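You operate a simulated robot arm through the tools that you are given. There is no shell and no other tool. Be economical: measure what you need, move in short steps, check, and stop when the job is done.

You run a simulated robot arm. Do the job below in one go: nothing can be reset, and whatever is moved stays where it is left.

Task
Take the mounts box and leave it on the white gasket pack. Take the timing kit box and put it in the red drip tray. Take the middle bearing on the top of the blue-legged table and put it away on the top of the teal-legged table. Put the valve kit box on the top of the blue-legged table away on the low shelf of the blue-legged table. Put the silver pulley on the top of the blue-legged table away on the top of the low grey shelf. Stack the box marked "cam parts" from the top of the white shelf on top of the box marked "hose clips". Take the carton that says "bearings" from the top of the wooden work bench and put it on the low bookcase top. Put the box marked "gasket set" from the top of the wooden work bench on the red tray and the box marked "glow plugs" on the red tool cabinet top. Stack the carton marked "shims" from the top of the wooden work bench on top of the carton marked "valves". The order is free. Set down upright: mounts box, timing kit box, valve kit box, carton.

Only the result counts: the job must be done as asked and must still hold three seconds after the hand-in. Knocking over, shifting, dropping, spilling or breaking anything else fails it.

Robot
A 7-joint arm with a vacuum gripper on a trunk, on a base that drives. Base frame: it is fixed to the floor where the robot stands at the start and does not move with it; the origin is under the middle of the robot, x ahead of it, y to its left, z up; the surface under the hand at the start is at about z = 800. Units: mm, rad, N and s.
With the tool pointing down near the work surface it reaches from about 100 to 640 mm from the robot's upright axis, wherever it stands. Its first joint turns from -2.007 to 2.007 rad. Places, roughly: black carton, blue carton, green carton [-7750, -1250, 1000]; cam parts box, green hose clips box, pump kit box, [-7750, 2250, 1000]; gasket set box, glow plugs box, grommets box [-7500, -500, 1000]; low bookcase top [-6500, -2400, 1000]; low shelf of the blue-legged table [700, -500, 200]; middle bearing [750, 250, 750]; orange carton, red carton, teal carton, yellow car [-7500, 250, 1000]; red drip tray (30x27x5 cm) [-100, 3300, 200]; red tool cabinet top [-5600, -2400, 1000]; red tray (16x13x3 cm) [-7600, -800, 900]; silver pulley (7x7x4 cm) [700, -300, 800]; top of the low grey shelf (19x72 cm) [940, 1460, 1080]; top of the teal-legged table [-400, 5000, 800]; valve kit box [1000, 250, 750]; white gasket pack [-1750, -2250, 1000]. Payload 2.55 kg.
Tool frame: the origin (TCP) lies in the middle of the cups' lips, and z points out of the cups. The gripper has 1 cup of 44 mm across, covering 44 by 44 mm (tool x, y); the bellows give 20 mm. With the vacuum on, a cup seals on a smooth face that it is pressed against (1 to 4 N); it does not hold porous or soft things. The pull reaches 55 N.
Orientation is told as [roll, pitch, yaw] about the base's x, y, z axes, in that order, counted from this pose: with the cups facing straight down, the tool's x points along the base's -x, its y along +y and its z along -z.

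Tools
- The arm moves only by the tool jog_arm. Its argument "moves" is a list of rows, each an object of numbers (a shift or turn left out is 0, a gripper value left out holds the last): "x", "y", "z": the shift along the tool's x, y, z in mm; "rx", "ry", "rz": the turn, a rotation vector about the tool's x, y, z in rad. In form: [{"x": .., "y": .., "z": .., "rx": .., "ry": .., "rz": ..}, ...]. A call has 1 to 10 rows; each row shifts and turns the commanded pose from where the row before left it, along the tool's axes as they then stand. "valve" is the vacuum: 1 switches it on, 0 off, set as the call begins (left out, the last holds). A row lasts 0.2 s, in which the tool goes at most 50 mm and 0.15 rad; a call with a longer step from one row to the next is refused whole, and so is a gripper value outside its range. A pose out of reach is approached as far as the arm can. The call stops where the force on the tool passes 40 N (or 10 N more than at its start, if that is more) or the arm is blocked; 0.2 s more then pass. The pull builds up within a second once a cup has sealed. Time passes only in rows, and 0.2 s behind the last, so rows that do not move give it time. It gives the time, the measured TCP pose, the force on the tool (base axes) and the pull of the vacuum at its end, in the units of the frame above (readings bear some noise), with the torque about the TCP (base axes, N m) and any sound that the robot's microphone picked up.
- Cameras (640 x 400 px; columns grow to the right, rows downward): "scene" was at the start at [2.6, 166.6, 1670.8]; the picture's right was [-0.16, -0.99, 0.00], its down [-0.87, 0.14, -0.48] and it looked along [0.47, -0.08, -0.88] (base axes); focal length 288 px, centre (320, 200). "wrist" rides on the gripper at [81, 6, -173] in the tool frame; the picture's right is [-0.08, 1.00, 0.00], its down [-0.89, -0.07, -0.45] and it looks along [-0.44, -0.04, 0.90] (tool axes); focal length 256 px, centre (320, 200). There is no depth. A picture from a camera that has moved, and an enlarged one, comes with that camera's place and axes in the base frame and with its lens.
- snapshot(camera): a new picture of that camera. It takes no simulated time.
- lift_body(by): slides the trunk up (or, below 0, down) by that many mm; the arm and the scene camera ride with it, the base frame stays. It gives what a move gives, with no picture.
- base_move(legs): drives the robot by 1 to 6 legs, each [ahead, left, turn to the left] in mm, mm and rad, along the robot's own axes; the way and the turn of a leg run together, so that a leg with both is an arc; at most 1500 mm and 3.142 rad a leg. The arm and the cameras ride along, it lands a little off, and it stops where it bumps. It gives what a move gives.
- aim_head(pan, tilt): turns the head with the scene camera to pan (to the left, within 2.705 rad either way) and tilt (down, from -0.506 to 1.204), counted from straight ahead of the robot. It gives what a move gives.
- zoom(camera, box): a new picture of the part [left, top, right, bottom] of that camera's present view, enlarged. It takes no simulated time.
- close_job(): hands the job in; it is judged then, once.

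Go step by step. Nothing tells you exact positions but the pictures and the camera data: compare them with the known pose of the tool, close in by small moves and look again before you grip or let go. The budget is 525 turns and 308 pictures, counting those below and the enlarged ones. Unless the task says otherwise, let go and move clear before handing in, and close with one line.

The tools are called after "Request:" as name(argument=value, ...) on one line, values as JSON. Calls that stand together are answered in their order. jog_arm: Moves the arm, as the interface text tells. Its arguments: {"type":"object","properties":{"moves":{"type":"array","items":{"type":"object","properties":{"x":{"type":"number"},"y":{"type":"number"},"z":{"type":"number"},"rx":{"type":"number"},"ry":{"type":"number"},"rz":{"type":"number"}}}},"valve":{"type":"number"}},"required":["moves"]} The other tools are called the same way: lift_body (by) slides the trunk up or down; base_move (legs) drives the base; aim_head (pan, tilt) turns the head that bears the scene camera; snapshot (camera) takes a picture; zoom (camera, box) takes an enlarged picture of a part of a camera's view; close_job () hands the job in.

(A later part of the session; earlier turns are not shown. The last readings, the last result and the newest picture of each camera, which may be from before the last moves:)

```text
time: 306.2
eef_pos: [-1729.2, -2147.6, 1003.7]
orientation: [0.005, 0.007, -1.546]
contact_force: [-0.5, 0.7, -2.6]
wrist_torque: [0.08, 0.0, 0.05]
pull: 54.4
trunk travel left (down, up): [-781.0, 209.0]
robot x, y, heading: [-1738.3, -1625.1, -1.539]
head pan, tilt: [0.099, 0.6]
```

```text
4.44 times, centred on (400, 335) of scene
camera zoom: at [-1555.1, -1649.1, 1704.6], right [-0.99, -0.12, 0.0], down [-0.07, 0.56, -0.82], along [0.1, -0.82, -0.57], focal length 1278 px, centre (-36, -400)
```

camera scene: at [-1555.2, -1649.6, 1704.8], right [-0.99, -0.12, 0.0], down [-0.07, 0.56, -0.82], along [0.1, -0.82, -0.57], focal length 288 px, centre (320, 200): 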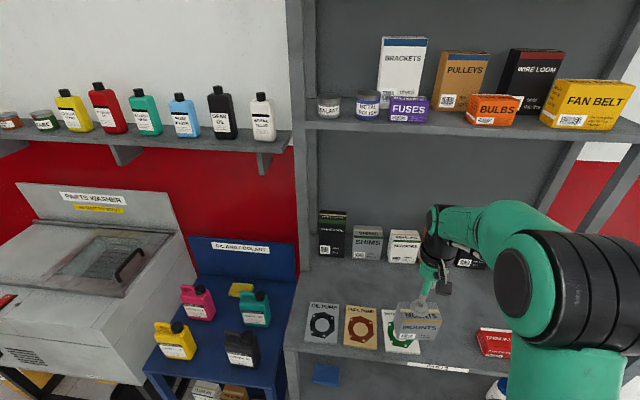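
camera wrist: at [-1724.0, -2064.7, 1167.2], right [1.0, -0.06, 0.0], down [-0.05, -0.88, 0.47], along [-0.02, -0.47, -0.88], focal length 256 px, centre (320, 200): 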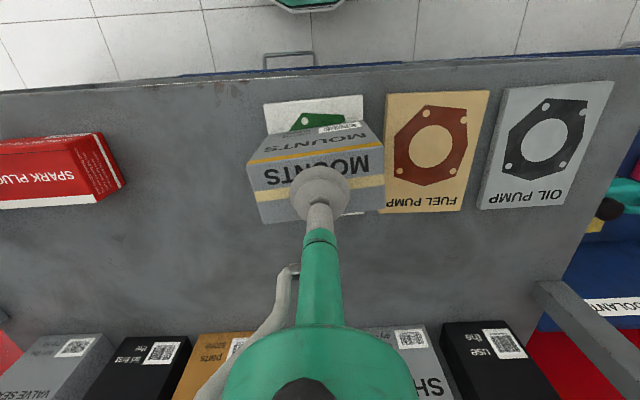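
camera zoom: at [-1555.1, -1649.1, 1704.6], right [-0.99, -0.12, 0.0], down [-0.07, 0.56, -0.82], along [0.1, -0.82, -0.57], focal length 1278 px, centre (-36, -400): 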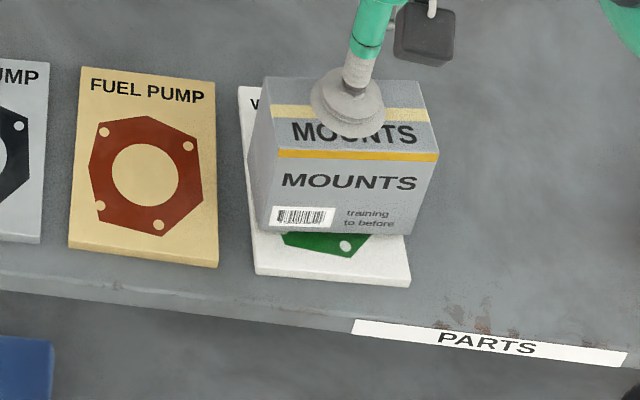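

Request:
jog_arm(moves=[{"y": 7}, {"z": 4}, {}])

Request:
jog_arm(moves=[{"z": 2}, {}])

```text
time: 307.0
eef_pos: [-1723.9, -2148.4, 1001.9]
orientation: [0.004, 0.001, -1.55]
contact_force: [-0.5, 0.5, -2.2]
wrist_torque: [0.01, -0.01, -0.03]
pull: 54.9
trunk travel left (down, up): [-781.0, 209.0]
robot x, y, heading: [-1737.2, -1626.5, -1.544]
head pan, tilt: [0.099, 0.6]
```

```text
time: 307.6
eef_pos: [-1724.9, -2148.3, 999.3]
orientation: [0.005, 0.0, -1.548]
contact_force: [-0.1, 0.0, -2.6]
wrist_torque: [0.0, -0.01, -0.02]
pull: 55.0
trunk travel left (down, up): [-781.0, 209.0]
robot x, y, heading: [-1738.7, -1625.1, -1.548]
head pan, tilt: [0.099, 0.6]
```

Request:
jog_arm(moves=[{"z": 2}, {}])

Request:
jog_arm(moves=[{"z": 2}, {}])

```text
time: 308.2
eef_pos: [-1723.9, -2147.6, 997.7]
orientation: [0.002, 0.0, -1.547]
contact_force: [-0.7, 0.4, -2.2]
wrist_torque: [0.02, 0.01, -0.02]
pull: 54.9
trunk travel left (down, up): [-781.0, 209.0]
robot x, y, heading: [-1741.0, -1623.7, -1.545]
head pan, tilt: [0.099, 0.6]
```

```text
time: 308.8
eef_pos: [-1723.4, -2147.0, 997.0]
orientation: [0.003, -0.003, -1.544]
contact_force: [0.5, 1.1, 5.0]
wrist_torque: [-0.01, 0.07, 0.03]
pull: 54.8
trunk travel left (down, up): [-781.0, 209.0]
robot x, y, heading: [-1738.8, -1625.0, -1.548]
head pan, tilt: [0.099, 0.6]
```

Soft contact. Releasing and rising.

Request:
jog_arm(moves=[{}, {}, {}, {}], valve=0)

Request:
jog_arm(moves=[{"z": -6}, {"z": -20}, {"z": -40}, {"x": 40}])

Request:
zoom(camera="scene", box=[300, 280, 480, 390])

```text
time: 309.8
eef_pos: [-1723.8, -2148.8, 996.0]
orientation: [0.005, 0.001, -1.548]
contact_force: [0.2, -0.3, 0.8]
wrist_torque: [0.01, 0.0, -0.04]
pull: 0.2
trunk travel left (down, up): [-781.0, 209.0]
robot x, y, heading: [-1739.2, -1622.4, -1.547]
head pan, tilt: [0.099, 0.6]
```

```text
time: 310.8
eef_pos: [-1724.0, -2105.3, 1062.5]
orientation: [0.003, -0.002, -1.546]
contact_force: [0.4, 0.6, 0.5]
wrist_torque: [-0.04, 0.05, -0.01]
pull: 0.1
trunk travel left (down, up): [-781.0, 209.0]
robot x, y, heading: [-1737.7, -1628.3, -1.546]
head pan, tilt: [0.099, 0.6]
```

```text
3.56 times, centred on (390, 335) of scene
camera zoom: at [-1555.5, -1645.5, 1704.9], right [-0.99, -0.12, 0.0], down [-0.07, 0.56, -0.83], along [0.1, -0.82, -0.56], focal length 1022 px, centre (71, -280)
```

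zoom: 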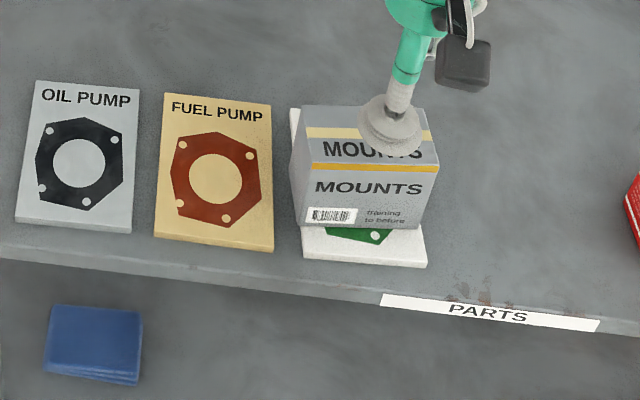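

Mounts box rests on the white pack. Now back to the blue table's left end for the valve kit box.

Request:
base_move(legs=[[-1300, 0, 0], [0, 0, 1.55], [1200, 0, 0], [0, 1450, 0]])

Request:
jog_arm(moves=[{"x": 40}, {"x": 40, "y": -20}, {"y": -40, "x": 20}, {"y": -40, "x": 20}, {"y": -40, "x": 30}, {"y": -40, "x": 30}, {"y": -40, "x": 30}, {"y": -40, "x": 30}, {"y": -40, "x": 20}])

```text
time: 333.8
eef_pos: [97.5, 1029.3, 1060.8]
orientation: [0.002, -0.002, -0.113]
contact_force: [-0.4, 0.5, -1.0]
wrist_torque: [-0.02, -0.01, -0.03]
pull: 0.1
trunk travel left (down, up): [-781.0, 209.0]
robot x, y, heading: [-384.3, 1080.5, -0.11]
head pan, tilt: [0.099, 0.6]
```

```text
time: 335.8
eef_pos: [-197.6, 761.0, 1058.0]
orientation: [0.003, -0.001, -0.114]
contact_force: [0.2, 0.0, -0.4]
wrist_torque: [0.03, -0.01, -0.02]
pull: 0.1
trunk travel left (down, up): [-781.0, 209.0]
robot x, y, heading: [-386.2, 1079.6, -0.113]
head pan, tilt: [0.099, 0.6]
```

Request:
base_move(legs=[[0, 0, 0.112], [890, 0, 0], [0, -405, 0]])

Request:
snapshot(camera="wrist")

```text
time: 343.3
eef_pos: [764.1, 385.9, 1058.8]
orientation: [0.003, -0.005, 0.006]
contact_force: [-0.6, -0.6, 0.2]
wrist_torque: [0.0, 0.03, 0.0]
pull: 0.1
trunk travel left (down, up): [-781.0, 209.0]
robot x, y, heading: [544.2, 683.2, 0.007]
head pan, tilt: [0.099, 0.6]
```

```text
204 pictures are left
camera wrist: at [682.5, 391.8, 1231.7], right [0.07, 1.0, 0.0], down [0.89, -0.07, 0.45], along [0.45, -0.03, -0.89], focal length 256 px, centre (320, 200)
```

wrist: 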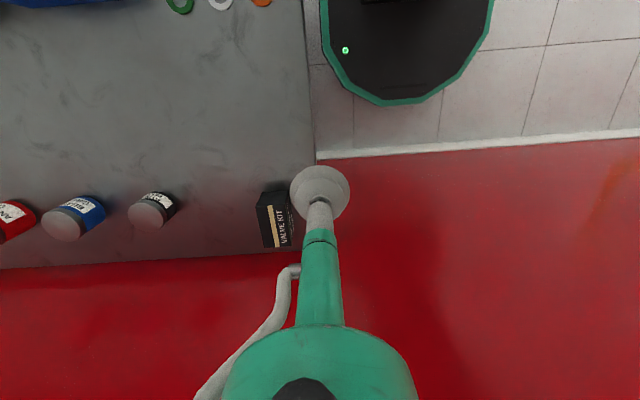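

Request:
zoom(camera="wrist", box=[240, 165, 340, 265])

```text
4.00 times, centred on (290, 215) of wrist
camera zoom: at [682.5, 391.8, 1231.7], right [0.07, 1.0, 0.0], down [0.89, -0.07, 0.45], along [0.45, -0.03, -0.89], focal length 1024 px, centre (440, 140)
```

zoom: 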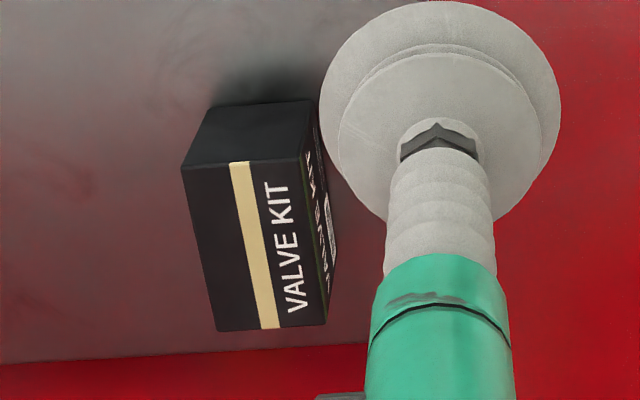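

The valve kit's top centre is about (925, 293, 845). I'll go low first to stay under the hood, then over the box.

Request:
jog_arm(moves=[{"z": 45}, {"z": 45}, {"x": -32, "y": -19, "z": 20}, {"x": -32, "y": -19}, {"x": -32, "y": -19}, {"x": -32, "y": -18}, {"x": -32, "y": -18}])

Request:
zoom(camera="wrist", box=[240, 110, 400, 230])

```text
time: 345.1
eef_pos: [877.7, 322.1, 904.7]
orientation: [0.068, 0.056, -0.012]
contact_force: [-0.2, -0.7, -1.2]
wrist_torque: [0.0, 0.0, -0.02]
pull: 0.1
trunk travel left (down, up): [-781.0, 209.0]
robot x, y, heading: [530.8, 686.7, 0.02]
head pan, tilt: [0.099, 0.6]
stopped in row 7: the arm was blocked; the commanded pose is now the measured one
```

```text
3.33 times, centred on (320, 170) of wrist
camera zoom: at [806.4, 316.6, 1081.3], right [0.1, 0.99, 0.07], down [0.91, -0.11, 0.39], along [0.39, 0.02, -0.92], focal length 853 px, centre (320, 300)
```

zoom: 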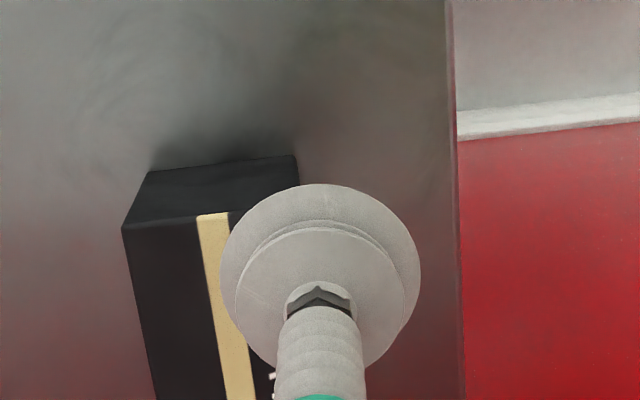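

The arm was blocked. I'll look at what touches.

Request:
aim_head(pan=-0.6, tilt=0.5)

Request:
snapshot(camera="scene")

```text
time: 346.2
eef_pos: [877.6, 341.0, 894.9]
orientation: [0.074, 0.072, 0.052]
contact_force: [-0.4, 0.0, 0.3]
wrist_torque: [0.01, -0.02, 0.0]
pull: 0.1
trunk travel left (down, up): [-781.0, 209.0]
robot x, y, heading: [523.1, 690.6, 0.028]
head pan, tilt: [-0.6, 0.499]
```

```text
201 pictures are left
camera scene: at [471.9, 701.9, 1717.7], right [-0.54, -0.84, -0.08], down [-0.37, 0.32, -0.87], along [0.76, -0.44, -0.48], focal length 288 px, centre (320, 200)
```

scene: 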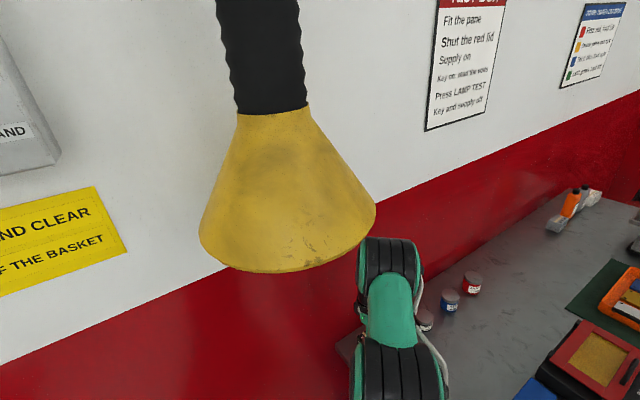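

The robot is leaning: the elbow is probably pressing up under the hood. I'll retrace the last moves to relieve it.

Request:
jog_arm(moves=[{"x": 20, "y": 12}, {"x": 20, "y": 12}])

Request:
snapshot(camera="scene")

```text
time: 346.5
eef_pos: [857.2, 392.6, 873.9]
orientation: [0.082, 0.138, 0.12]
contact_force: [-0.2, -1.0, -0.3]
wrist_torque: [0.02, 0.01, -0.03]
pull: 0.0
trunk travel left (down, up): [-781.0, 209.0]
robot x, y, heading: [524.4, 688.2, 0.032]
head pan, tilt: [-0.6, 0.499]
stopped in row 1: the arm was blocked; the commanded pose is now the measured one
```

```text
200 pictures are left
camera scene: at [453.7, 673.2, 1720.9], right [-0.54, -0.84, -0.09], down [-0.36, 0.33, -0.87], along [0.76, -0.44, -0.48], focal length 288 px, centre (320, 200)
```

scene: 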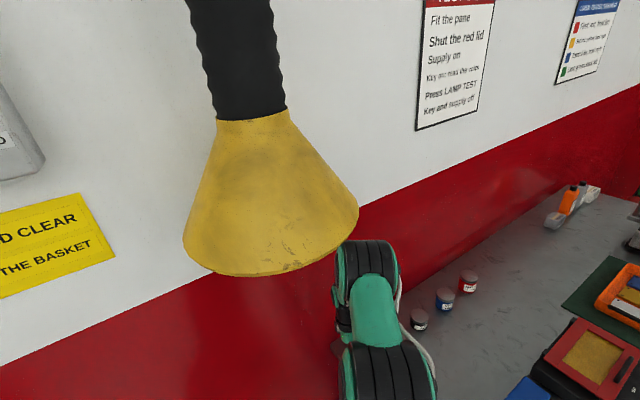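

The elbow seems wedged against the hood's side. I'll swing the hand clockwise (toward -x, -y), which takes the elbow away from the hood.

Request:
jog_arm(moves=[{"x": 20, "y": -20}, {"x": 20, "y": -20}])

Request:
snapshot(camera="scene")

```text
time: 346.9
eef_pos: [848.2, 434.4, 866.6]
orientation: [0.056, 0.206, 0.196]
contact_force: [0.5, 0.3, -0.2]
wrist_torque: [0.04, 0.04, -0.02]
pull: 0.0
trunk travel left (down, up): [-781.0, 209.0]
robot x, y, heading: [511.2, 693.9, 0.03]
head pan, tilt: [-0.6, 0.499]
stopped in row 1: the arm was blocked; the commanded pose is now the measured one
```

```text
199 pictures are left
camera scene: at [451.2, 670.3, 1725.9], right [-0.53, -0.84, -0.1], down [-0.37, 0.33, -0.87], along [0.76, -0.43, -0.49], focal length 288 px, centre (320, 200)
```

scene: 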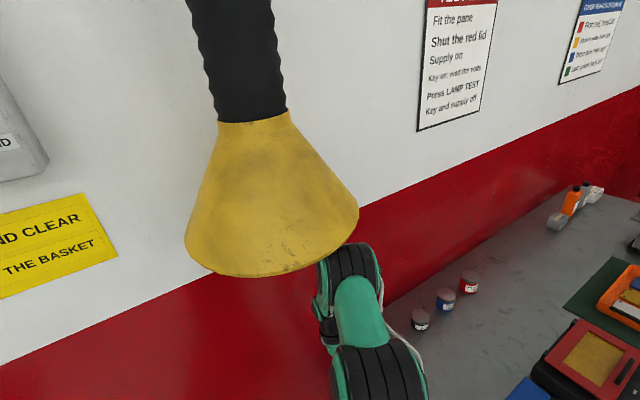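

Request:
snapshot(camera="wrist")

Request:
aim_head(pan=-0.9, tilt=1.1)

Request:
snapshot(camera="scene")

```text
198 pictures are left
camera wrist: at [804.9, 422.6, 1051.8], right [-0.11, 0.99, 0.04], down [0.96, 0.09, 0.25], along [0.24, 0.06, -0.97], focal length 256 px, centre (320, 200)
```

wrist: 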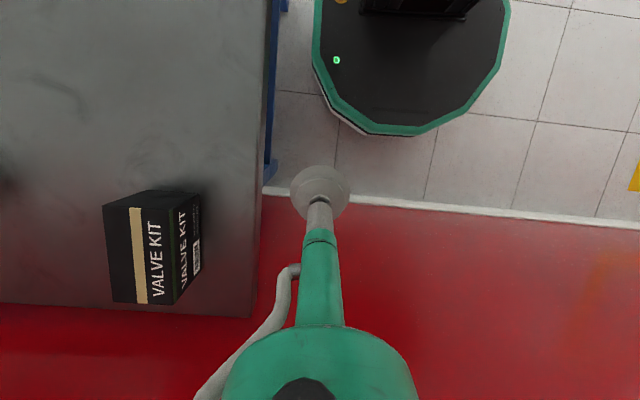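

```text
time: 347.9
eef_pos: [848.1, 429.1, 867.7]
orientation: [0.054, 0.205, 0.173]
contact_force: [-0.4, 0.1, 0.9]
wrist_torque: [0.02, 0.03, 0.04]
pull: 0.0
trunk travel left (down, up): [-781.0, 209.0]
robot x, y, heading: [523.7, 692.9, 0.015]
head pan, tilt: [-0.901, 1.1]
```

```text
197 pictures are left
camera scene: at [421.0, 683.7, 1675.4], right [-0.77, -0.63, -0.09], down [-0.54, 0.72, -0.42], along [0.33, -0.28, -0.9], focal length 288 px, centre (320, 200)
```

scene: 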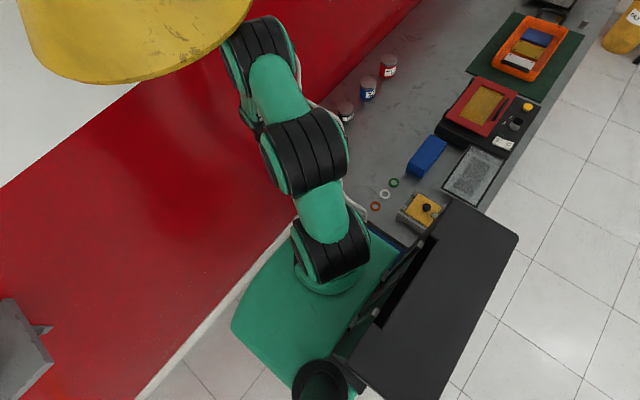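

The wrist joint sits right under the hood rim, so pressing upward is likely. Lowering the trunk a little should free it; the hand is beside the table, not over it.

Request:
lift_body(by=-50)

Request:
snapshot(camera="scene")

```text
time: 348.2
eef_pos: [888.6, 492.5, 866.3]
orientation: [-0.033, 0.265, 0.181]
contact_force: [-0.4, -1.0, -0.9]
wrist_torque: [0.22, -0.14, -0.05]
pull: 0.2
trunk travel left (down, up): [-777.0, 213.0]
robot x, y, heading: [519.0, 680.7, 0.01]
head pan, tilt: [-0.901, 1.1]
stopped: the arm was blocked; the commanded pose is now the measured one
```

```text
196 pictures are left
camera scene: at [457.2, 738.0, 1675.0], right [-0.78, -0.63, -0.05], down [-0.55, 0.71, -0.44], along [0.31, -0.31, -0.9], focal length 288 px, centre (320, 200)
```

scene: 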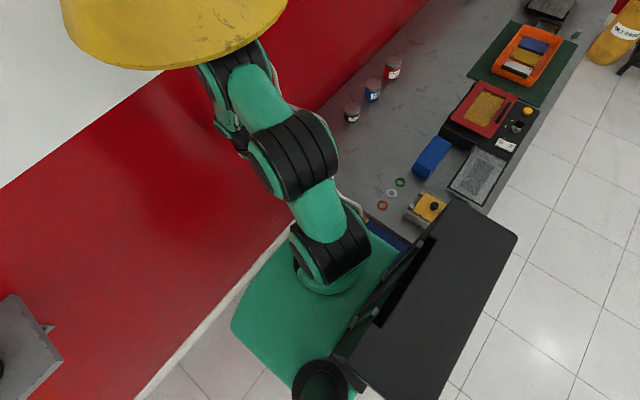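

The lean is easing. Continuing to lower in small steps.

Request:
lift_body(by=-40)

Request:
lift_body(by=-40)

Request:
snapshot(camera="scene")

Request:
snapshot(camera="wrist")

```text
time: 348.5
eef_pos: [913.8, 546.5, 860.2]
orientation: [-0.074, 0.276, 0.144]
contact_force: [-1.0, -1.7, 0.7]
wrist_torque: [0.19, -0.2, -0.04]
pull: 0.0
trunk travel left (down, up): [-777.0, 213.0]
robot x, y, heading: [527.2, 701.8, 0.002]
head pan, tilt: [-0.901, 1.1]
stopped: the arm was blocked; the commanded pose is now the measured one
```

```text
time: 349.4
eef_pos: [911.5, 528.4, 817.5]
orientation: [-0.065, 0.277, 0.154]
contact_force: [-0.7, 0.2, -0.2]
wrist_torque: [0.03, -0.01, 0.04]
pull: 0.1
trunk travel left (down, up): [-737.0, 253.0]
robot x, y, heading: [526.9, 687.5, 0.008]
head pan, tilt: [-0.901, 1.1]
```

```text
195 pictures are left
camera scene: at [501.2, 816.6, 1621.8], right [-0.78, -0.63, 0.0], down [-0.56, 0.69, -0.45], along [0.29, -0.35, -0.89], focal length 288 px, centre (320, 200)
```

scene: 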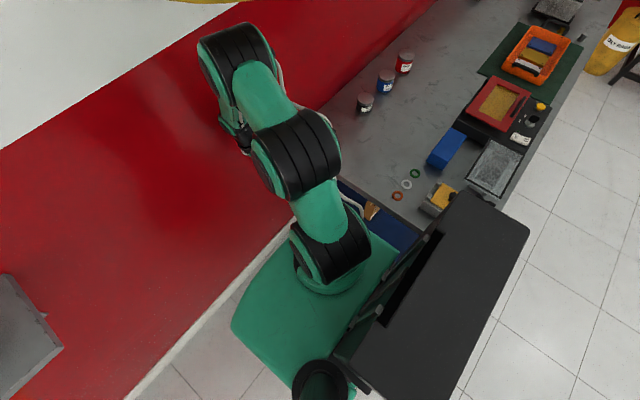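

```text
194 pictures are left
camera wrist: at [878.2, 541.6, 1005.0], right [-0.09, 0.99, -0.08], down [0.98, 0.11, 0.19], along [0.2, -0.06, -0.98], focal length 256 px, centre (320, 200)
```

wrist: 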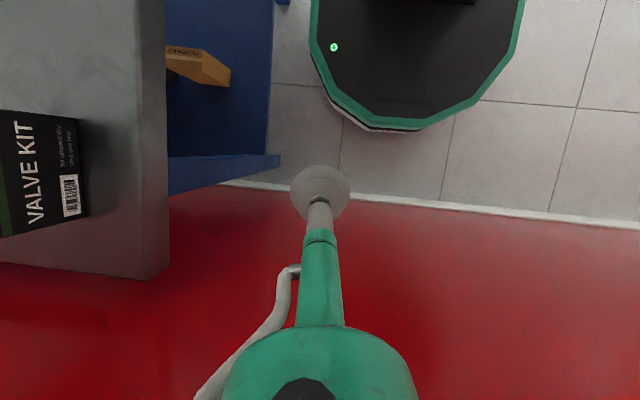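

The robot is upright again and nothing on the table moved. I'll lower the trunk more so the arm works below the hood, and straighten the tool.

Request:
lift_body(by=-100)

Request:
jog_arm(moves=[{"rx": -0.022, "ry": -0.092, "rz": 0.051}, {"rx": -0.022, "ry": -0.092, "rz": 0.051}, {"rx": -0.022, "ry": -0.092, "rz": 0.051}, {}])

Request:
snapshot(camera="scene")

```text
time: 350.7
eef_pos: [910.5, 529.7, 718.0]
orientation: [-0.065, 0.275, 0.153]
contact_force: [-0.2, 0.0, 0.3]
wrist_torque: [0.06, -0.05, -0.02]
pull: 0.0
trunk travel left (down, up): [-637.0, 353.0]
robot x, y, heading: [527.7, 686.4, 0.012]
head pan, tilt: [-0.901, 1.1]
```

```text
time: 351.7
eef_pos: [912.5, 529.8, 716.9]
orientation: [-0.02, -0.005, 0.01]
contact_force: [0.4, 0.4, -0.7]
wrist_torque: [0.01, 0.02, 0.0]
pull: 0.0
trunk travel left (down, up): [-637.0, 353.0]
robot x, y, heading: [525.7, 692.7, 0.012]
head pan, tilt: [-0.901, 1.1]
```

```text
193 pictures are left
camera scene: at [501.3, 816.2, 1521.9], right [-0.78, -0.63, 0.0], down [-0.56, 0.69, -0.45], along [0.29, -0.35, -0.89], focal length 288 px, centre (320, 200)
```

scene: 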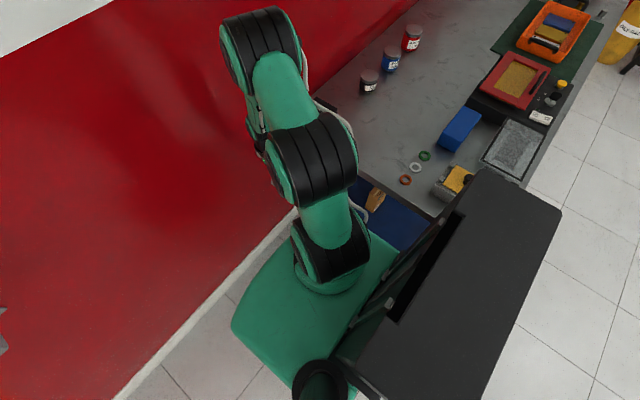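

Now I understand: the high elbow sets the ceiling; with the trunk around -170 it always stays below the hood. I'll set that, raise the hand beside the table, and shift the base closer.

Request:
lift_body(by=-23)

Request:
jog_arm(moves=[{"x": 20, "z": -30}, {"x": 25, "z": -40}, {"x": 25, "z": -40}, {"z": -40}, {"z": -30}])

Request:
base_move(legs=[[70, -40, 0]])

Request:
snapshot(camera="wrist")

Request:
snapshot(camera="scene")

```text
time: 352.4
eef_pos: [912.5, 529.8, 693.4]
orientation: [-0.018, -0.006, 0.01]
contact_force: [-0.9, 0.1, 0.3]
wrist_torque: [-0.04, 0.01, 0.0]
pull: 0.1
trunk travel left (down, up): [-614.0, 376.0]
robot x, y, heading: [522.1, 690.0, 0.006]
head pan, tilt: [-0.901, 1.1]
```

```text
time: 353.6
eef_pos: [840.3, 530.4, 871.9]
orientation: [-0.015, -0.005, 0.01]
contact_force: [0.0, 0.6, -0.5]
wrist_torque: [0.02, -0.01, -0.01]
pull: 0.1
trunk travel left (down, up): [-614.0, 376.0]
robot x, y, heading: [522.6, 690.6, 0.014]
head pan, tilt: [-0.901, 1.1]
```

```text
time: 354.6
eef_pos: [910.6, 490.0, 872.1]
orientation: [-0.016, -0.004, 0.013]
contact_force: [0.1, -0.6, -0.2]
wrist_torque: [0.0, 0.05, -0.02]
pull: 0.1
trunk travel left (down, up): [-614.0, 376.0]
robot x, y, heading: [595.4, 649.2, 0.015]
head pan, tilt: [-0.901, 1.1]
```

```text
192 pictures are left
camera wrist: at [828.1, 499.8, 1043.8], right [0.07, 1.0, -0.02], down [0.89, -0.05, 0.45], along [0.45, -0.04, -0.89], focal length 256 px, centre (320, 200)
```

wrist: 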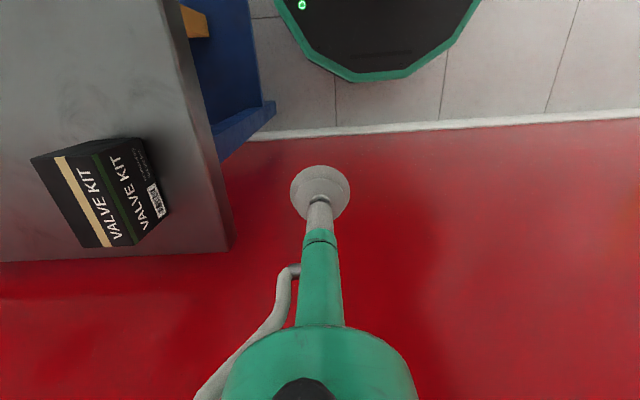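

```text
191 pictures are left
camera scene: at [569.8, 776.7, 1499.0], right [-0.78, -0.63, 0.0], down [-0.56, 0.69, -0.45], along [0.29, -0.35, -0.89], focal length 288 px, centre (320, 200)
```

scene: 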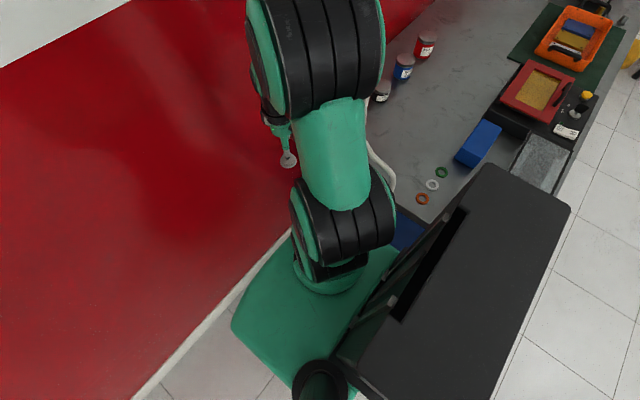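

The box hasn't moved. Moving the hand toward it at z ≈ 880.

Request:
jog_arm(moves=[{"y": -40, "x": -3, "z": -8}, {"y": -40, "x": -3}, {"y": -40, "x": -3}, {"y": -40, "x": -3}])

Request:
zoom(camera="wrist", box=[200, 110, 400, 260])

```text
time: 355.6
eef_pos: [922.2, 333.5, 885.0]
orientation: [-0.016, -0.006, 0.015]
contact_force: [-0.5, -1.1, -0.2]
wrist_torque: [0.03, 0.02, 0.05]
pull: 0.0
trunk travel left (down, up): [-614.0, 376.0]
robot x, y, heading: [594.7, 650.4, 0.014]
head pan, tilt: [-0.901, 1.1]
```

```text
2.67 times, centred on (300, 185) of wrist
camera zoom: at [840.1, 341.3, 1057.6], right [0.07, 1.0, -0.01], down [0.89, -0.05, 0.45], along [0.45, -0.04, -0.89], focal length 683 px, centre (373, 240)
```

zoom: 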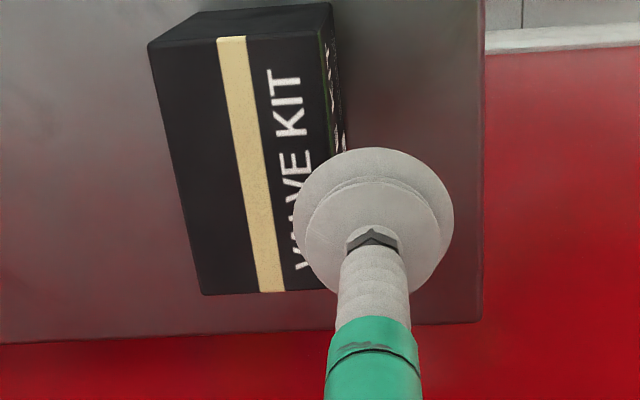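

Request:
jog_arm(moves=[{"y": -20, "x": 2}, {"y": -20, "x": 1}, {"z": 15}, {"z": 10}, {"z": 5}], valve=1)

Request:
jog_arm(moves=[{"z": 4}, {"z": 4}])

```text
time: 356.8
eef_pos: [921.6, 292.0, 857.1]
orientation: [-0.023, -0.012, 0.014]
contact_force: [1.8, 2.7, 22.1]
wrist_torque: [0.56, 0.64, -0.11]
pull: 55.0
trunk travel left (down, up): [-614.0, 376.0]
robot x, y, heading: [592.4, 651.0, 0.012]
head pan, tilt: [-0.901, 1.1]
```

```text
time: 357.4
eef_pos: [923.6, 288.4, 853.2]
orientation: [-0.03, -0.013, 0.012]
contact_force: [-1.4, 1.8, 10.9]
wrist_torque: [0.43, 0.48, -0.04]
pull: 54.9
trunk travel left (down, up): [-614.0, 376.0]
robot x, y, heading: [594.2, 649.5, 0.013]
head pan, tilt: [-0.901, 1.1]
stopped in row 2: the force on the tool passed its limit at 40 N (the readings are from after the stop); the commanded pose is now the measured one
```

Sealed. Lifting and withdrawing off the table end.

Request:
jog_arm(moves=[{"z": -15}, {"z": -15}, {"z": -5, "y": 30}, {"y": 40, "x": 5}, {"y": 40, "x": 5}, {"y": 40, "x": 5}, {"y": 40, "x": 10}])

Request:
snapshot(camera="wrist")

```text
time: 359.1
eef_pos: [895.8, 483.4, 877.4]
orientation: [-0.027, -0.011, 0.014]
contact_force: [-0.2, 0.9, -0.8]
wrist_torque: [0.04, -0.02, -0.01]
pull: 55.2
trunk travel left (down, up): [-614.0, 376.0]
robot x, y, heading: [591.7, 649.1, 0.009]
head pan, tilt: [-0.901, 1.1]
```

```text
189 pictures are left
camera wrist: at [812.4, 493.2, 1049.3], right [0.07, 1.0, -0.03], down [0.89, -0.05, 0.46], along [0.46, -0.05, -0.89], focal length 256 px, centre (320, 200)
```

wrist: 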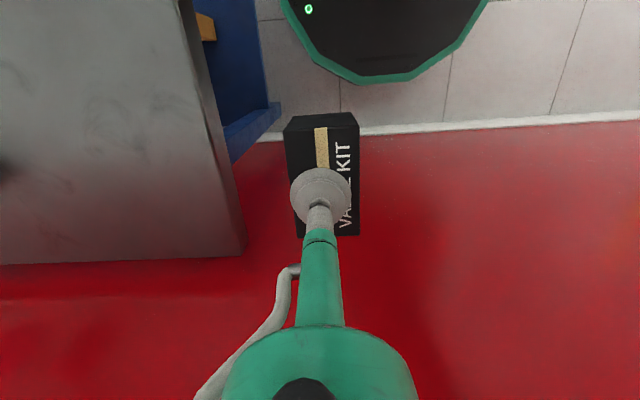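

Held and clear. Now around to the front of the table to set it on the low shelf.

Request:
jog_arm(moves=[{"rx": -0.027, "ry": -0.01}])

Request:
base_move(legs=[[0, 420, 0], [-1080, 0, 0], [0, -960, 0]])

Request:
jog_arm(moves=[{"y": 40}, {"y": 40}, {"y": 40}, {"y": 30}, {"x": -15}])

```text
time: 359.4
eef_pos: [896.1, 481.9, 878.3]
orientation: [0.002, -0.023, 0.014]
contact_force: [0.9, -0.5, -1.2]
wrist_torque: [-0.01, -0.01, -0.02]
pull: 55.3
trunk travel left (down, up): [-614.0, 376.0]
robot x, y, heading: [593.9, 650.8, 0.009]
head pan, tilt: [-0.901, 1.1]
```

```text
time: 371.7
eef_pos: [-200.4, -69.7, 877.8]
orientation: [0.002, -0.022, -0.026]
contact_force: [-0.6, 0.0, -1.2]
wrist_torque: [0.03, -0.01, -0.01]
pull: 55.3
trunk travel left (down, up): [-614.0, 376.0]
robot x, y, heading: [-498.7, 111.8, -0.024]
head pan, tilt: [-0.901, 1.1]
```

```text
time: 372.9
eef_pos: [-182.3, 79.8, 878.8]
orientation: [0.0, -0.022, -0.024]
contact_force: [0.5, 0.7, -1.2]
wrist_torque: [0.03, 0.03, 0.02]
pull: 54.8
trunk travel left (down, up): [-614.0, 376.0]
robot x, y, heading: [-498.4, 114.4, -0.026]
head pan, tilt: [-0.901, 1.1]
```

Request:
jog_arm(moves=[{"ry": 0.022}, {"x": -40}, {"x": -40}, {"x": -30}])

Request:
lift_body(by=-400)

Request:
lift_body(by=-193)

Request:
base_move(legs=[[0, 0, 0.025], [300, 20, 0]])

Request:
aim_head(pan=-0.2, tilt=0.6)

Request:
snapshot(camera="scene")

Request:
snapshot(camera="wrist")

```text
time: 373.9
eef_pos: [-70.8, 79.2, 880.6]
orientation: [0.001, 0.001, -0.026]
contact_force: [0.6, 0.6, -1.0]
wrist_torque: [0.0, 0.0, 0.01]
pull: 55.1
trunk travel left (down, up): [-614.0, 376.0]
robot x, y, heading: [-500.4, 111.5, -0.024]
head pan, tilt: [-0.901, 1.1]
```

```text
time: 377.8
eef_pos: [-70.3, 80.0, 482.2]
orientation: [0.001, 0.0, -0.027]
contact_force: [-0.4, -0.2, -1.6]
wrist_torque: [0.0, 0.0, -0.02]
pull: 55.2
trunk travel left (down, up): [-214.0, 776.0]
robot x, y, heading: [-498.6, 110.6, -0.03]
head pan, tilt: [-0.901, 1.1]
```

```text
time: 379.9
eef_pos: [-70.5, 79.6, 288.6]
orientation: [0.0, 0.001, -0.027]
contact_force: [-0.9, 0.4, -0.6]
wrist_torque: [0.01, 0.03, 0.0]
pull: 54.5
trunk travel left (down, up): [-21.0, 969.0]
robot x, y, heading: [-497.9, 112.0, -0.023]
head pan, tilt: [-0.901, 1.1]
```

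```text
time: 382.3
eef_pos: [231.0, 104.6, 288.4]
orientation: [0.0, -0.001, -0.007]
contact_force: [-0.4, -0.1, -0.4]
wrist_torque: [0.03, 0.01, -0.01]
pull: 55.1
trunk travel left (down, up): [-21.0, 969.0]
robot x, y, heading: [-195.2, 131.4, -0.008]
head pan, tilt: [-0.901, 1.1]
```

```text
time: 383.4
eef_pos: [229.9, 105.4, 289.5]
orientation: [0.0, 0.0, -0.005]
contact_force: [-1.1, -1.0, -0.9]
wrist_torque: [0.04, -0.01, 0.02]
pull: 54.7
trunk travel left (down, up): [-21.0, 969.0]
robot x, y, heading: [-196.9, 129.7, -0.008]
head pan, tilt: [-0.201, 0.6]
```

```text
188 pictures are left
camera scene: at [-171.2, 288.4, 944.5], right [-0.21, -0.98, 0.0], down [-0.55, 0.12, -0.82], along [0.81, -0.17, -0.57], focal length 288 px, centre (320, 200)
```

scene: 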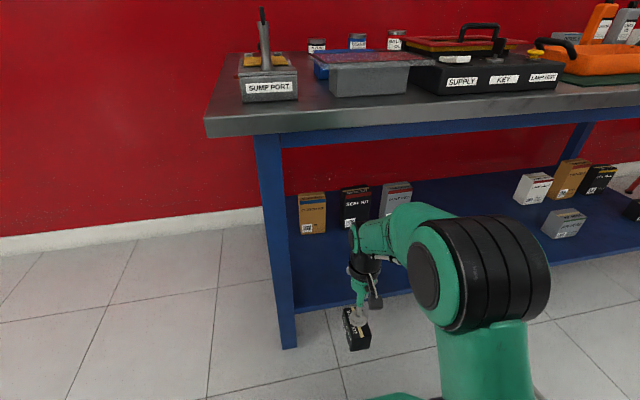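

```text
187 pictures are left
camera wrist: at [149.4, 112.7, 461.7], right [0.09, 1.0, 0.0], down [0.89, -0.08, 0.45], along [0.44, -0.04, -0.9], focal length 256 px, centre (320, 200)
```

wrist: 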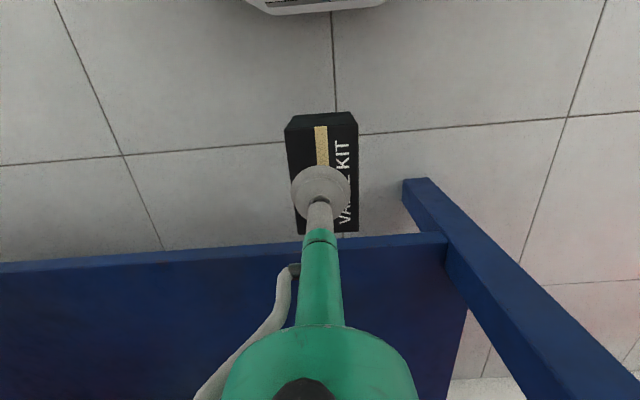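

Aligned at y ≈ 105. I'll creep the box over the shelf edge and extend.

Request:
jog_arm(moves=[{"z": -6}])

Request:
base_move(legs=[[135, 0, 0]])

Request:
snapshot(camera="scene")

```text
time: 383.8
eef_pos: [231.4, 105.1, 294.7]
orientation: [0.001, -0.001, -0.007]
contact_force: [-1.0, 0.3, -1.8]
wrist_torque: [0.03, 0.01, 0.0]
pull: 55.0
trunk travel left (down, up): [-21.0, 969.0]
robot x, y, heading: [-198.4, 128.7, -0.01]
head pan, tilt: [-0.201, 0.6]
```

```text
time: 385.1
eef_pos: [366.7, 104.8, 295.0]
orientation: [0.001, 0.0, -0.007]
contact_force: [-0.5, -0.3, -0.7]
wrist_torque: [0.02, 0.0, 0.0]
pull: 55.3
trunk travel left (down, up): [-21.0, 969.0]
robot x, y, heading: [-61.7, 128.9, -0.011]
head pan, tilt: [-0.201, 0.6]
```

```text
186 pictures are left
camera scene: at [-35.9, 287.3, 944.5], right [-0.21, -0.98, 0.0], down [-0.55, 0.12, -0.83], along [0.81, -0.17, -0.56], focal length 288 px, centre (320, 200)
```

scene: 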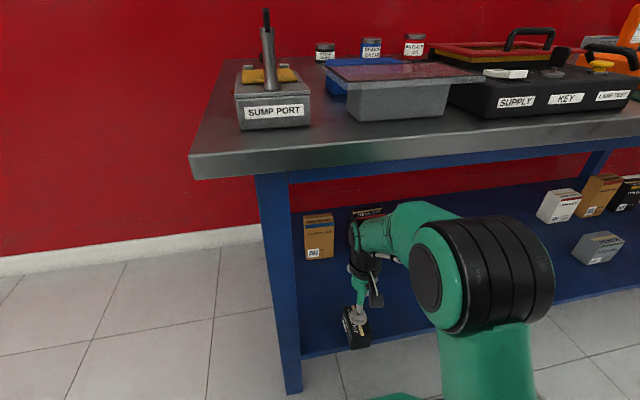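

Request:
jog_arm(moves=[{"x": -25}, {"x": -25}, {"x": -20, "z": 4}, {"z": 6}])

Request:
zoom(camera="scene", box=[290, 180, 490, 360])

```text
time: 386.1
eef_pos: [433.6, 102.4, 284.8]
orientation: [0.0, 0.001, -0.01]
contact_force: [0.8, -0.5, -0.3]
wrist_torque: [0.02, 0.01, -0.02]
pull: 54.8
trunk travel left (down, up): [-21.0, 969.0]
robot x, y, heading: [-62.2, 129.2, -0.013]
head pan, tilt: [-0.201, 0.6]
```

```text
2.22 times, centred on (390, 270) of scene
camera zoom: at [-35.9, 287.3, 944.5], right [-0.21, -0.98, 0.0], down [-0.55, 0.12, -0.83], along [0.81, -0.17, -0.56], focal length 639 px, centre (164, 44)
```

zoom: 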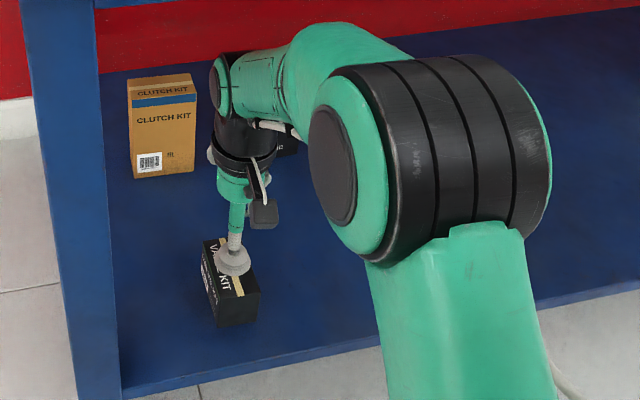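

Well within the shelf. Lowering in small steps to contact.

Request:
jog_arm(moves=[{"z": 4}, {"z": 4}, {}])

Request:
jog_arm(moves=[{"z": 3}, {}])

```text
time: 386.9
eef_pos: [436.4, 102.7, 276.3]
orientation: [0.0, 0.0, -0.009]
contact_force: [-0.5, -0.2, -0.9]
wrist_torque: [0.02, 0.0, 0.0]
pull: 54.7
trunk travel left (down, up): [-21.0, 969.0]
robot x, y, heading: [-61.9, 129.5, -0.002]
head pan, tilt: [-0.201, 0.6]
```

```text
time: 387.5
eef_pos: [435.8, 103.1, 274.2]
orientation: [0.001, 0.001, -0.008]
contact_force: [0.0, 0.5, -1.4]
wrist_torque: [0.02, -0.04, 0.05]
pull: 54.8
trunk travel left (down, up): [-21.0, 969.0]
robot x, y, heading: [-61.5, 130.4, -0.012]
head pan, tilt: [-0.201, 0.6]
```

Request:
jog_arm(moves=[{"z": 4}, {"z": 3}, {}])

Request:
jog_arm(moves=[{"z": 3}, {}])

```text
time: 388.3
eef_pos: [435.6, 103.5, 266.2]
orientation: [0.0, -0.001, -0.009]
contact_force: [0.7, -0.1, -0.9]
wrist_torque: [0.01, 0.01, 0.01]
pull: 54.9
trunk travel left (down, up): [-21.0, 969.0]
robot x, y, heading: [-60.5, 128.1, -0.008]
head pan, tilt: [-0.201, 0.6]
```

```text
time: 388.9
eef_pos: [434.5, 102.1, 262.7]
orientation: [0.0, 0.0, -0.008]
contact_force: [-0.1, -0.6, -1.6]
wrist_torque: [0.05, 0.03, -0.03]
pull: 54.7
trunk travel left (down, up): [-21.0, 969.0]
robot x, y, heading: [-62.8, 125.2, -0.011]
head pan, tilt: [-0.201, 0.6]
```

Request:
jog_arm(moves=[{"z": 4}, {"z": 3}, {}])

Request:
jog_arm(moves=[{"z": 3}, {}])

Request:
zoom(camera="scene", box=[320, 260, 420, 350])

```text
time: 389.7
eef_pos: [437.4, 100.8, 258.2]
orientation: [-0.002, -0.006, -0.008]
contact_force: [-4.9, 1.9, 18.7]
wrist_torque: [-0.25, 0.07, -0.1]
pull: 55.4
trunk travel left (down, up): [-21.0, 969.0]
robot x, y, heading: [-63.5, 132.2, -0.008]
head pan, tilt: [-0.201, 0.6]
```

```text
time: 390.3
eef_pos: [438.6, 101.7, 256.1]
orientation: [0.0, -0.007, -0.009]
contact_force: [-4.1, -0.2, 26.2]
wrist_torque: [-0.57, 0.08, -0.08]
pull: 55.3
trunk travel left (down, up): [-21.0, 969.0]
robot x, y, heading: [-55.2, 128.5, -0.007]
head pan, tilt: [-0.201, 0.6]
```

```text
4.44 times, centred on (370, 305) of scene
camera zoom: at [-37.8, 287.5, 944.7], right [-0.21, -0.98, 0.0], down [-0.55, 0.12, -0.83], along [0.81, -0.17, -0.56], focal length 1278 px, centre (98, -267)
```

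zoom: 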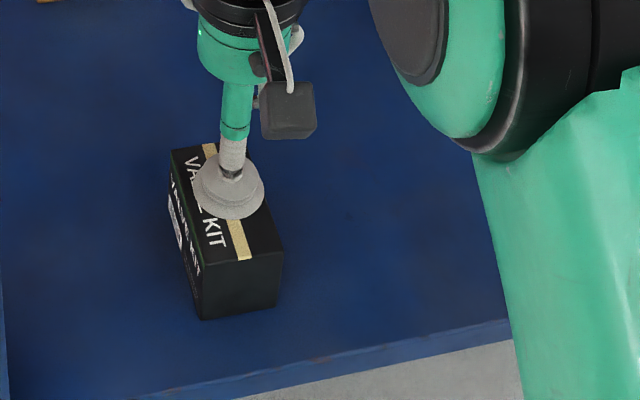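

Seated. Easing, releasing, and rising slightly before backing out.

Request:
jog_arm(moves=[{"z": -4}, {}, {}, {}], valve=0)

Request:
jog_arm(moves=[{"z": -6}, {"z": -12}, {"z": -8}])

Request:
base_move(legs=[[-450, 0, 0]])

Request:
zoom(camera="scene", box=[240, 150, 400, 290])

```text
time: 391.3
eef_pos: [436.1, 103.4, 258.1]
orientation: [0.0, 0.0, -0.009]
contact_force: [-0.2, -0.3, 0.4]
wrist_torque: [0.0, 0.03, -0.03]
pull: 0.1
trunk travel left (down, up): [-21.0, 969.0]
robot x, y, heading: [-63.6, 127.2, -0.006]
head pan, tilt: [-0.201, 0.6]
```

```text
time: 392.1
eef_pos: [436.9, 100.9, 282.9]
orientation: [0.0, -0.001, -0.009]
contact_force: [-0.3, 0.5, 0.5]
wrist_torque: [-0.02, 0.0, 0.0]
pull: 0.0
trunk travel left (down, up): [-21.0, 969.0]
robot x, y, heading: [-58.8, 127.5, -0.01]
head pan, tilt: [-0.201, 0.6]
```

```text
time: 394.8
eef_pos: [-7.3, 105.4, 282.1]
orientation: [-0.001, 0.0, -0.011]
contact_force: [1.1, -0.8, -0.3]
wrist_torque: [-0.04, -0.01, -0.03]
pull: 0.0
trunk travel left (down, up): [-21.0, 969.0]
robot x, y, heading: [-508.3, 133.3, -0.013]
head pan, tilt: [-0.201, 0.6]
```

```text
2.86 times, centred on (320, 220) of scene
camera zoom: at [-479.1, 292.4, 944.5], right [-0.21, -0.98, 0.0], down [-0.55, 0.12, -0.83], along [0.81, -0.18, -0.56], focal length 822 px, centre (320, 143)
```

zoom: 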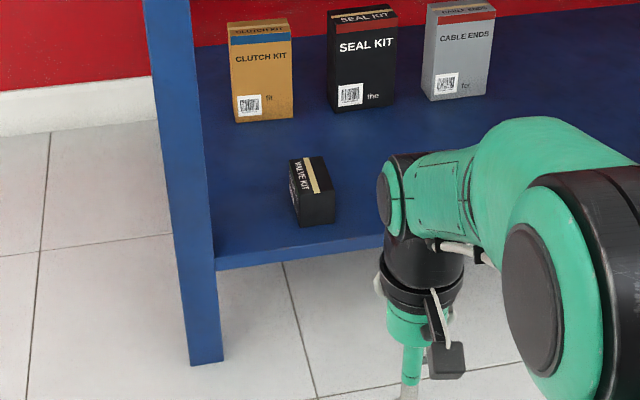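

Valve kit stands on the low shelf. The remaining jobs are at the far end of the room; I'll raise the trunk, turn around and drive along the open aisle near y = -900.

Request:
lift_body(by=400)

Request:
lift_body(by=363)

Request:
base_move(legs=[[0, 0, -1.57], [1030, 0, 0], [0, 0, -1.57], [1300, 0, 0]])

Request:
aim_head(pan=0, tilt=0.3)

Request:
snapshot(camera="scene")

```text
time: 398.6
eef_pos: [-7.4, 105.3, 682.7]
orientation: [0.0, -0.001, -0.012]
contact_force: [1.0, 0.2, -0.2]
wrist_torque: [0.02, 0.03, 0.01]
pull: 0.0
trunk travel left (down, up): [-421.0, 569.0]
robot x, y, heading: [-506.4, 131.6, -0.017]
head pan, tilt: [-0.201, 0.6]
```

```text
time: 402.1
eef_pos: [-7.9, 105.2, 1047.5]
orientation: [0.0, -0.001, -0.012]
contact_force: [-0.2, -0.6, 0.0]
wrist_torque: [0.0, -0.01, 0.01]
pull: 0.0
trunk travel left (down, up): [-784.0, 206.0]
robot x, y, heading: [-507.2, 137.3, -0.006]
head pan, tilt: [-0.201, 0.6]
```

```text
time: 421.0
eef_pos: [-2273.7, -939.4, 1046.1]
orientation: [0.001, 0.0, -3.103]
contact_force: [1.2, 0.1, -0.8]
wrist_torque: [-0.02, 0.0, -0.02]
pull: 0.2
trunk travel left (down, up): [-784.0, 206.0]
robot x, y, heading: [-1772.6, -940.7, -3.104]
head pan, tilt: [-0.201, 0.6]
```

```text
time: 421.8
eef_pos: [-2273.2, -938.9, 1045.5]
orientation: [-0.002, 0.001, -3.101]
contact_force: [0.6, -0.1, -0.2]
wrist_torque: [0.0, 0.04, -0.03]
pull: 0.0
trunk travel left (down, up): [-784.0, 206.0]
robot x, y, heading: [-1773.8, -937.7, -3.101]
head pan, tilt: [0.0, 0.3]
```

```text
182 pictures are left
camera scene: at [-1801.7, -1119.3, 1734.9], right [-0.04, 1.0, 0.0], down [0.3, 0.01, -0.95], along [-0.95, -0.04, -0.3], focal length 288 px, centre (320, 200)
```

scene: 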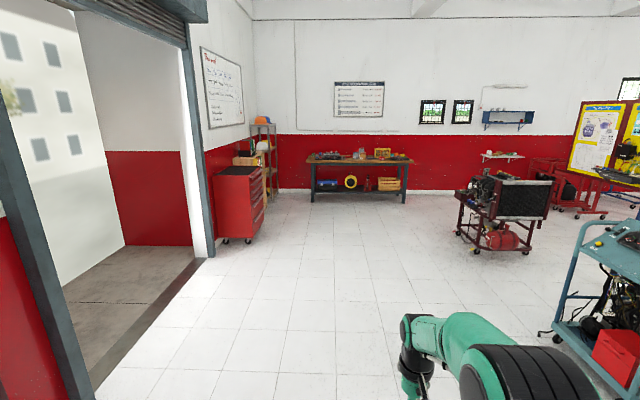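

The aisle ahead is clear to the wooden bench. Driving on.

Request:
base_move(legs=[[0, 0, -0.04], [1500, 0, 0], [1500, 0, 0], [1200, -200, 0]])

Request:
aim_head(pan=-0.1, tilt=0.45)

Request:
snapshot(camera="scene")

```text
time: 442.3
eef_pos: [-6437.5, -680.8, 1045.2]
orientation: [0.001, 0.0, 3.132]
contact_force: [-0.5, -0.3, 0.5]
wrist_torque: [-0.01, 0.03, 0.02]
pull: 0.0
trunk travel left (down, up): [-784.0, 206.0]
robot x, y, heading: [-5936.0, -707.6, 3.124]
head pan, tilt: [0.0, 0.3]
```

```text
time: 443.0
eef_pos: [-6437.3, -681.0, 1046.2]
orientation: [0.0, 0.0, 3.13]
contact_force: [-1.1, -0.1, 0.0]
wrist_torque: [0.02, -0.01, 0.02]
pull: 0.1
trunk travel left (down, up): [-784.0, 206.0]
robot x, y, heading: [-5938.9, -711.2, 3.129]
head pan, tilt: [-0.099, 0.45]
```

```text
181 pictures are left
camera scene: at [-5973.7, -876.3, 1721.1], right [0.11, 0.99, 0.0], down [0.43, -0.05, -0.9], along [-0.9, 0.1, -0.43], focal length 288 px, centre (320, 200)
```

scene: 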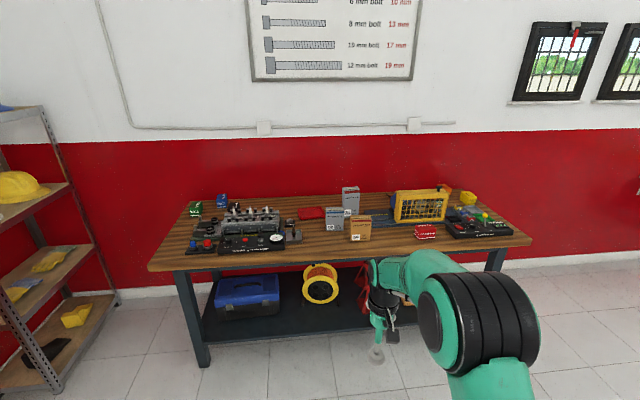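

Request:
zoom(camera="scene", box=[170, 170, 370, 280])

Request:
zoom(camera="scene", box=[340, 160, 540, 270])

```text
3.20 times, centred on (270, 225) of scene
camera zoom: at [-5973.7, -876.3, 1721.1], right [0.11, 0.99, 0.0], down [0.43, -0.05, -0.9], along [-0.9, 0.1, -0.43], focal length 920 px, centre (480, 120)
```

zoom: 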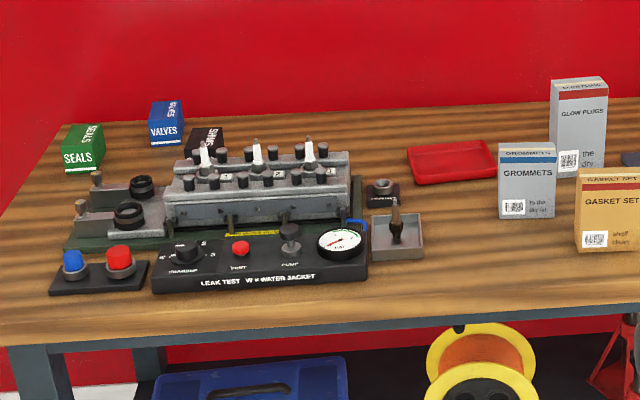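

```text
3.20 times, centred on (440, 215) of scene
camera zoom: at [-5973.7, -876.3, 1721.1], right [0.11, 0.99, 0.0], down [0.43, -0.05, -0.9], along [-0.9, 0.1, -0.43], focal length 920 px, centre (-64, 152)
```

zoom: 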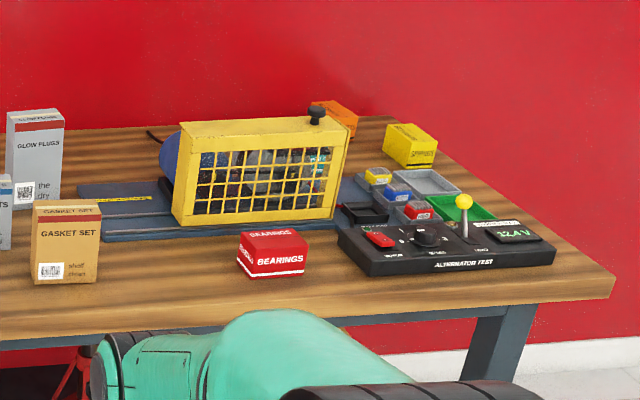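

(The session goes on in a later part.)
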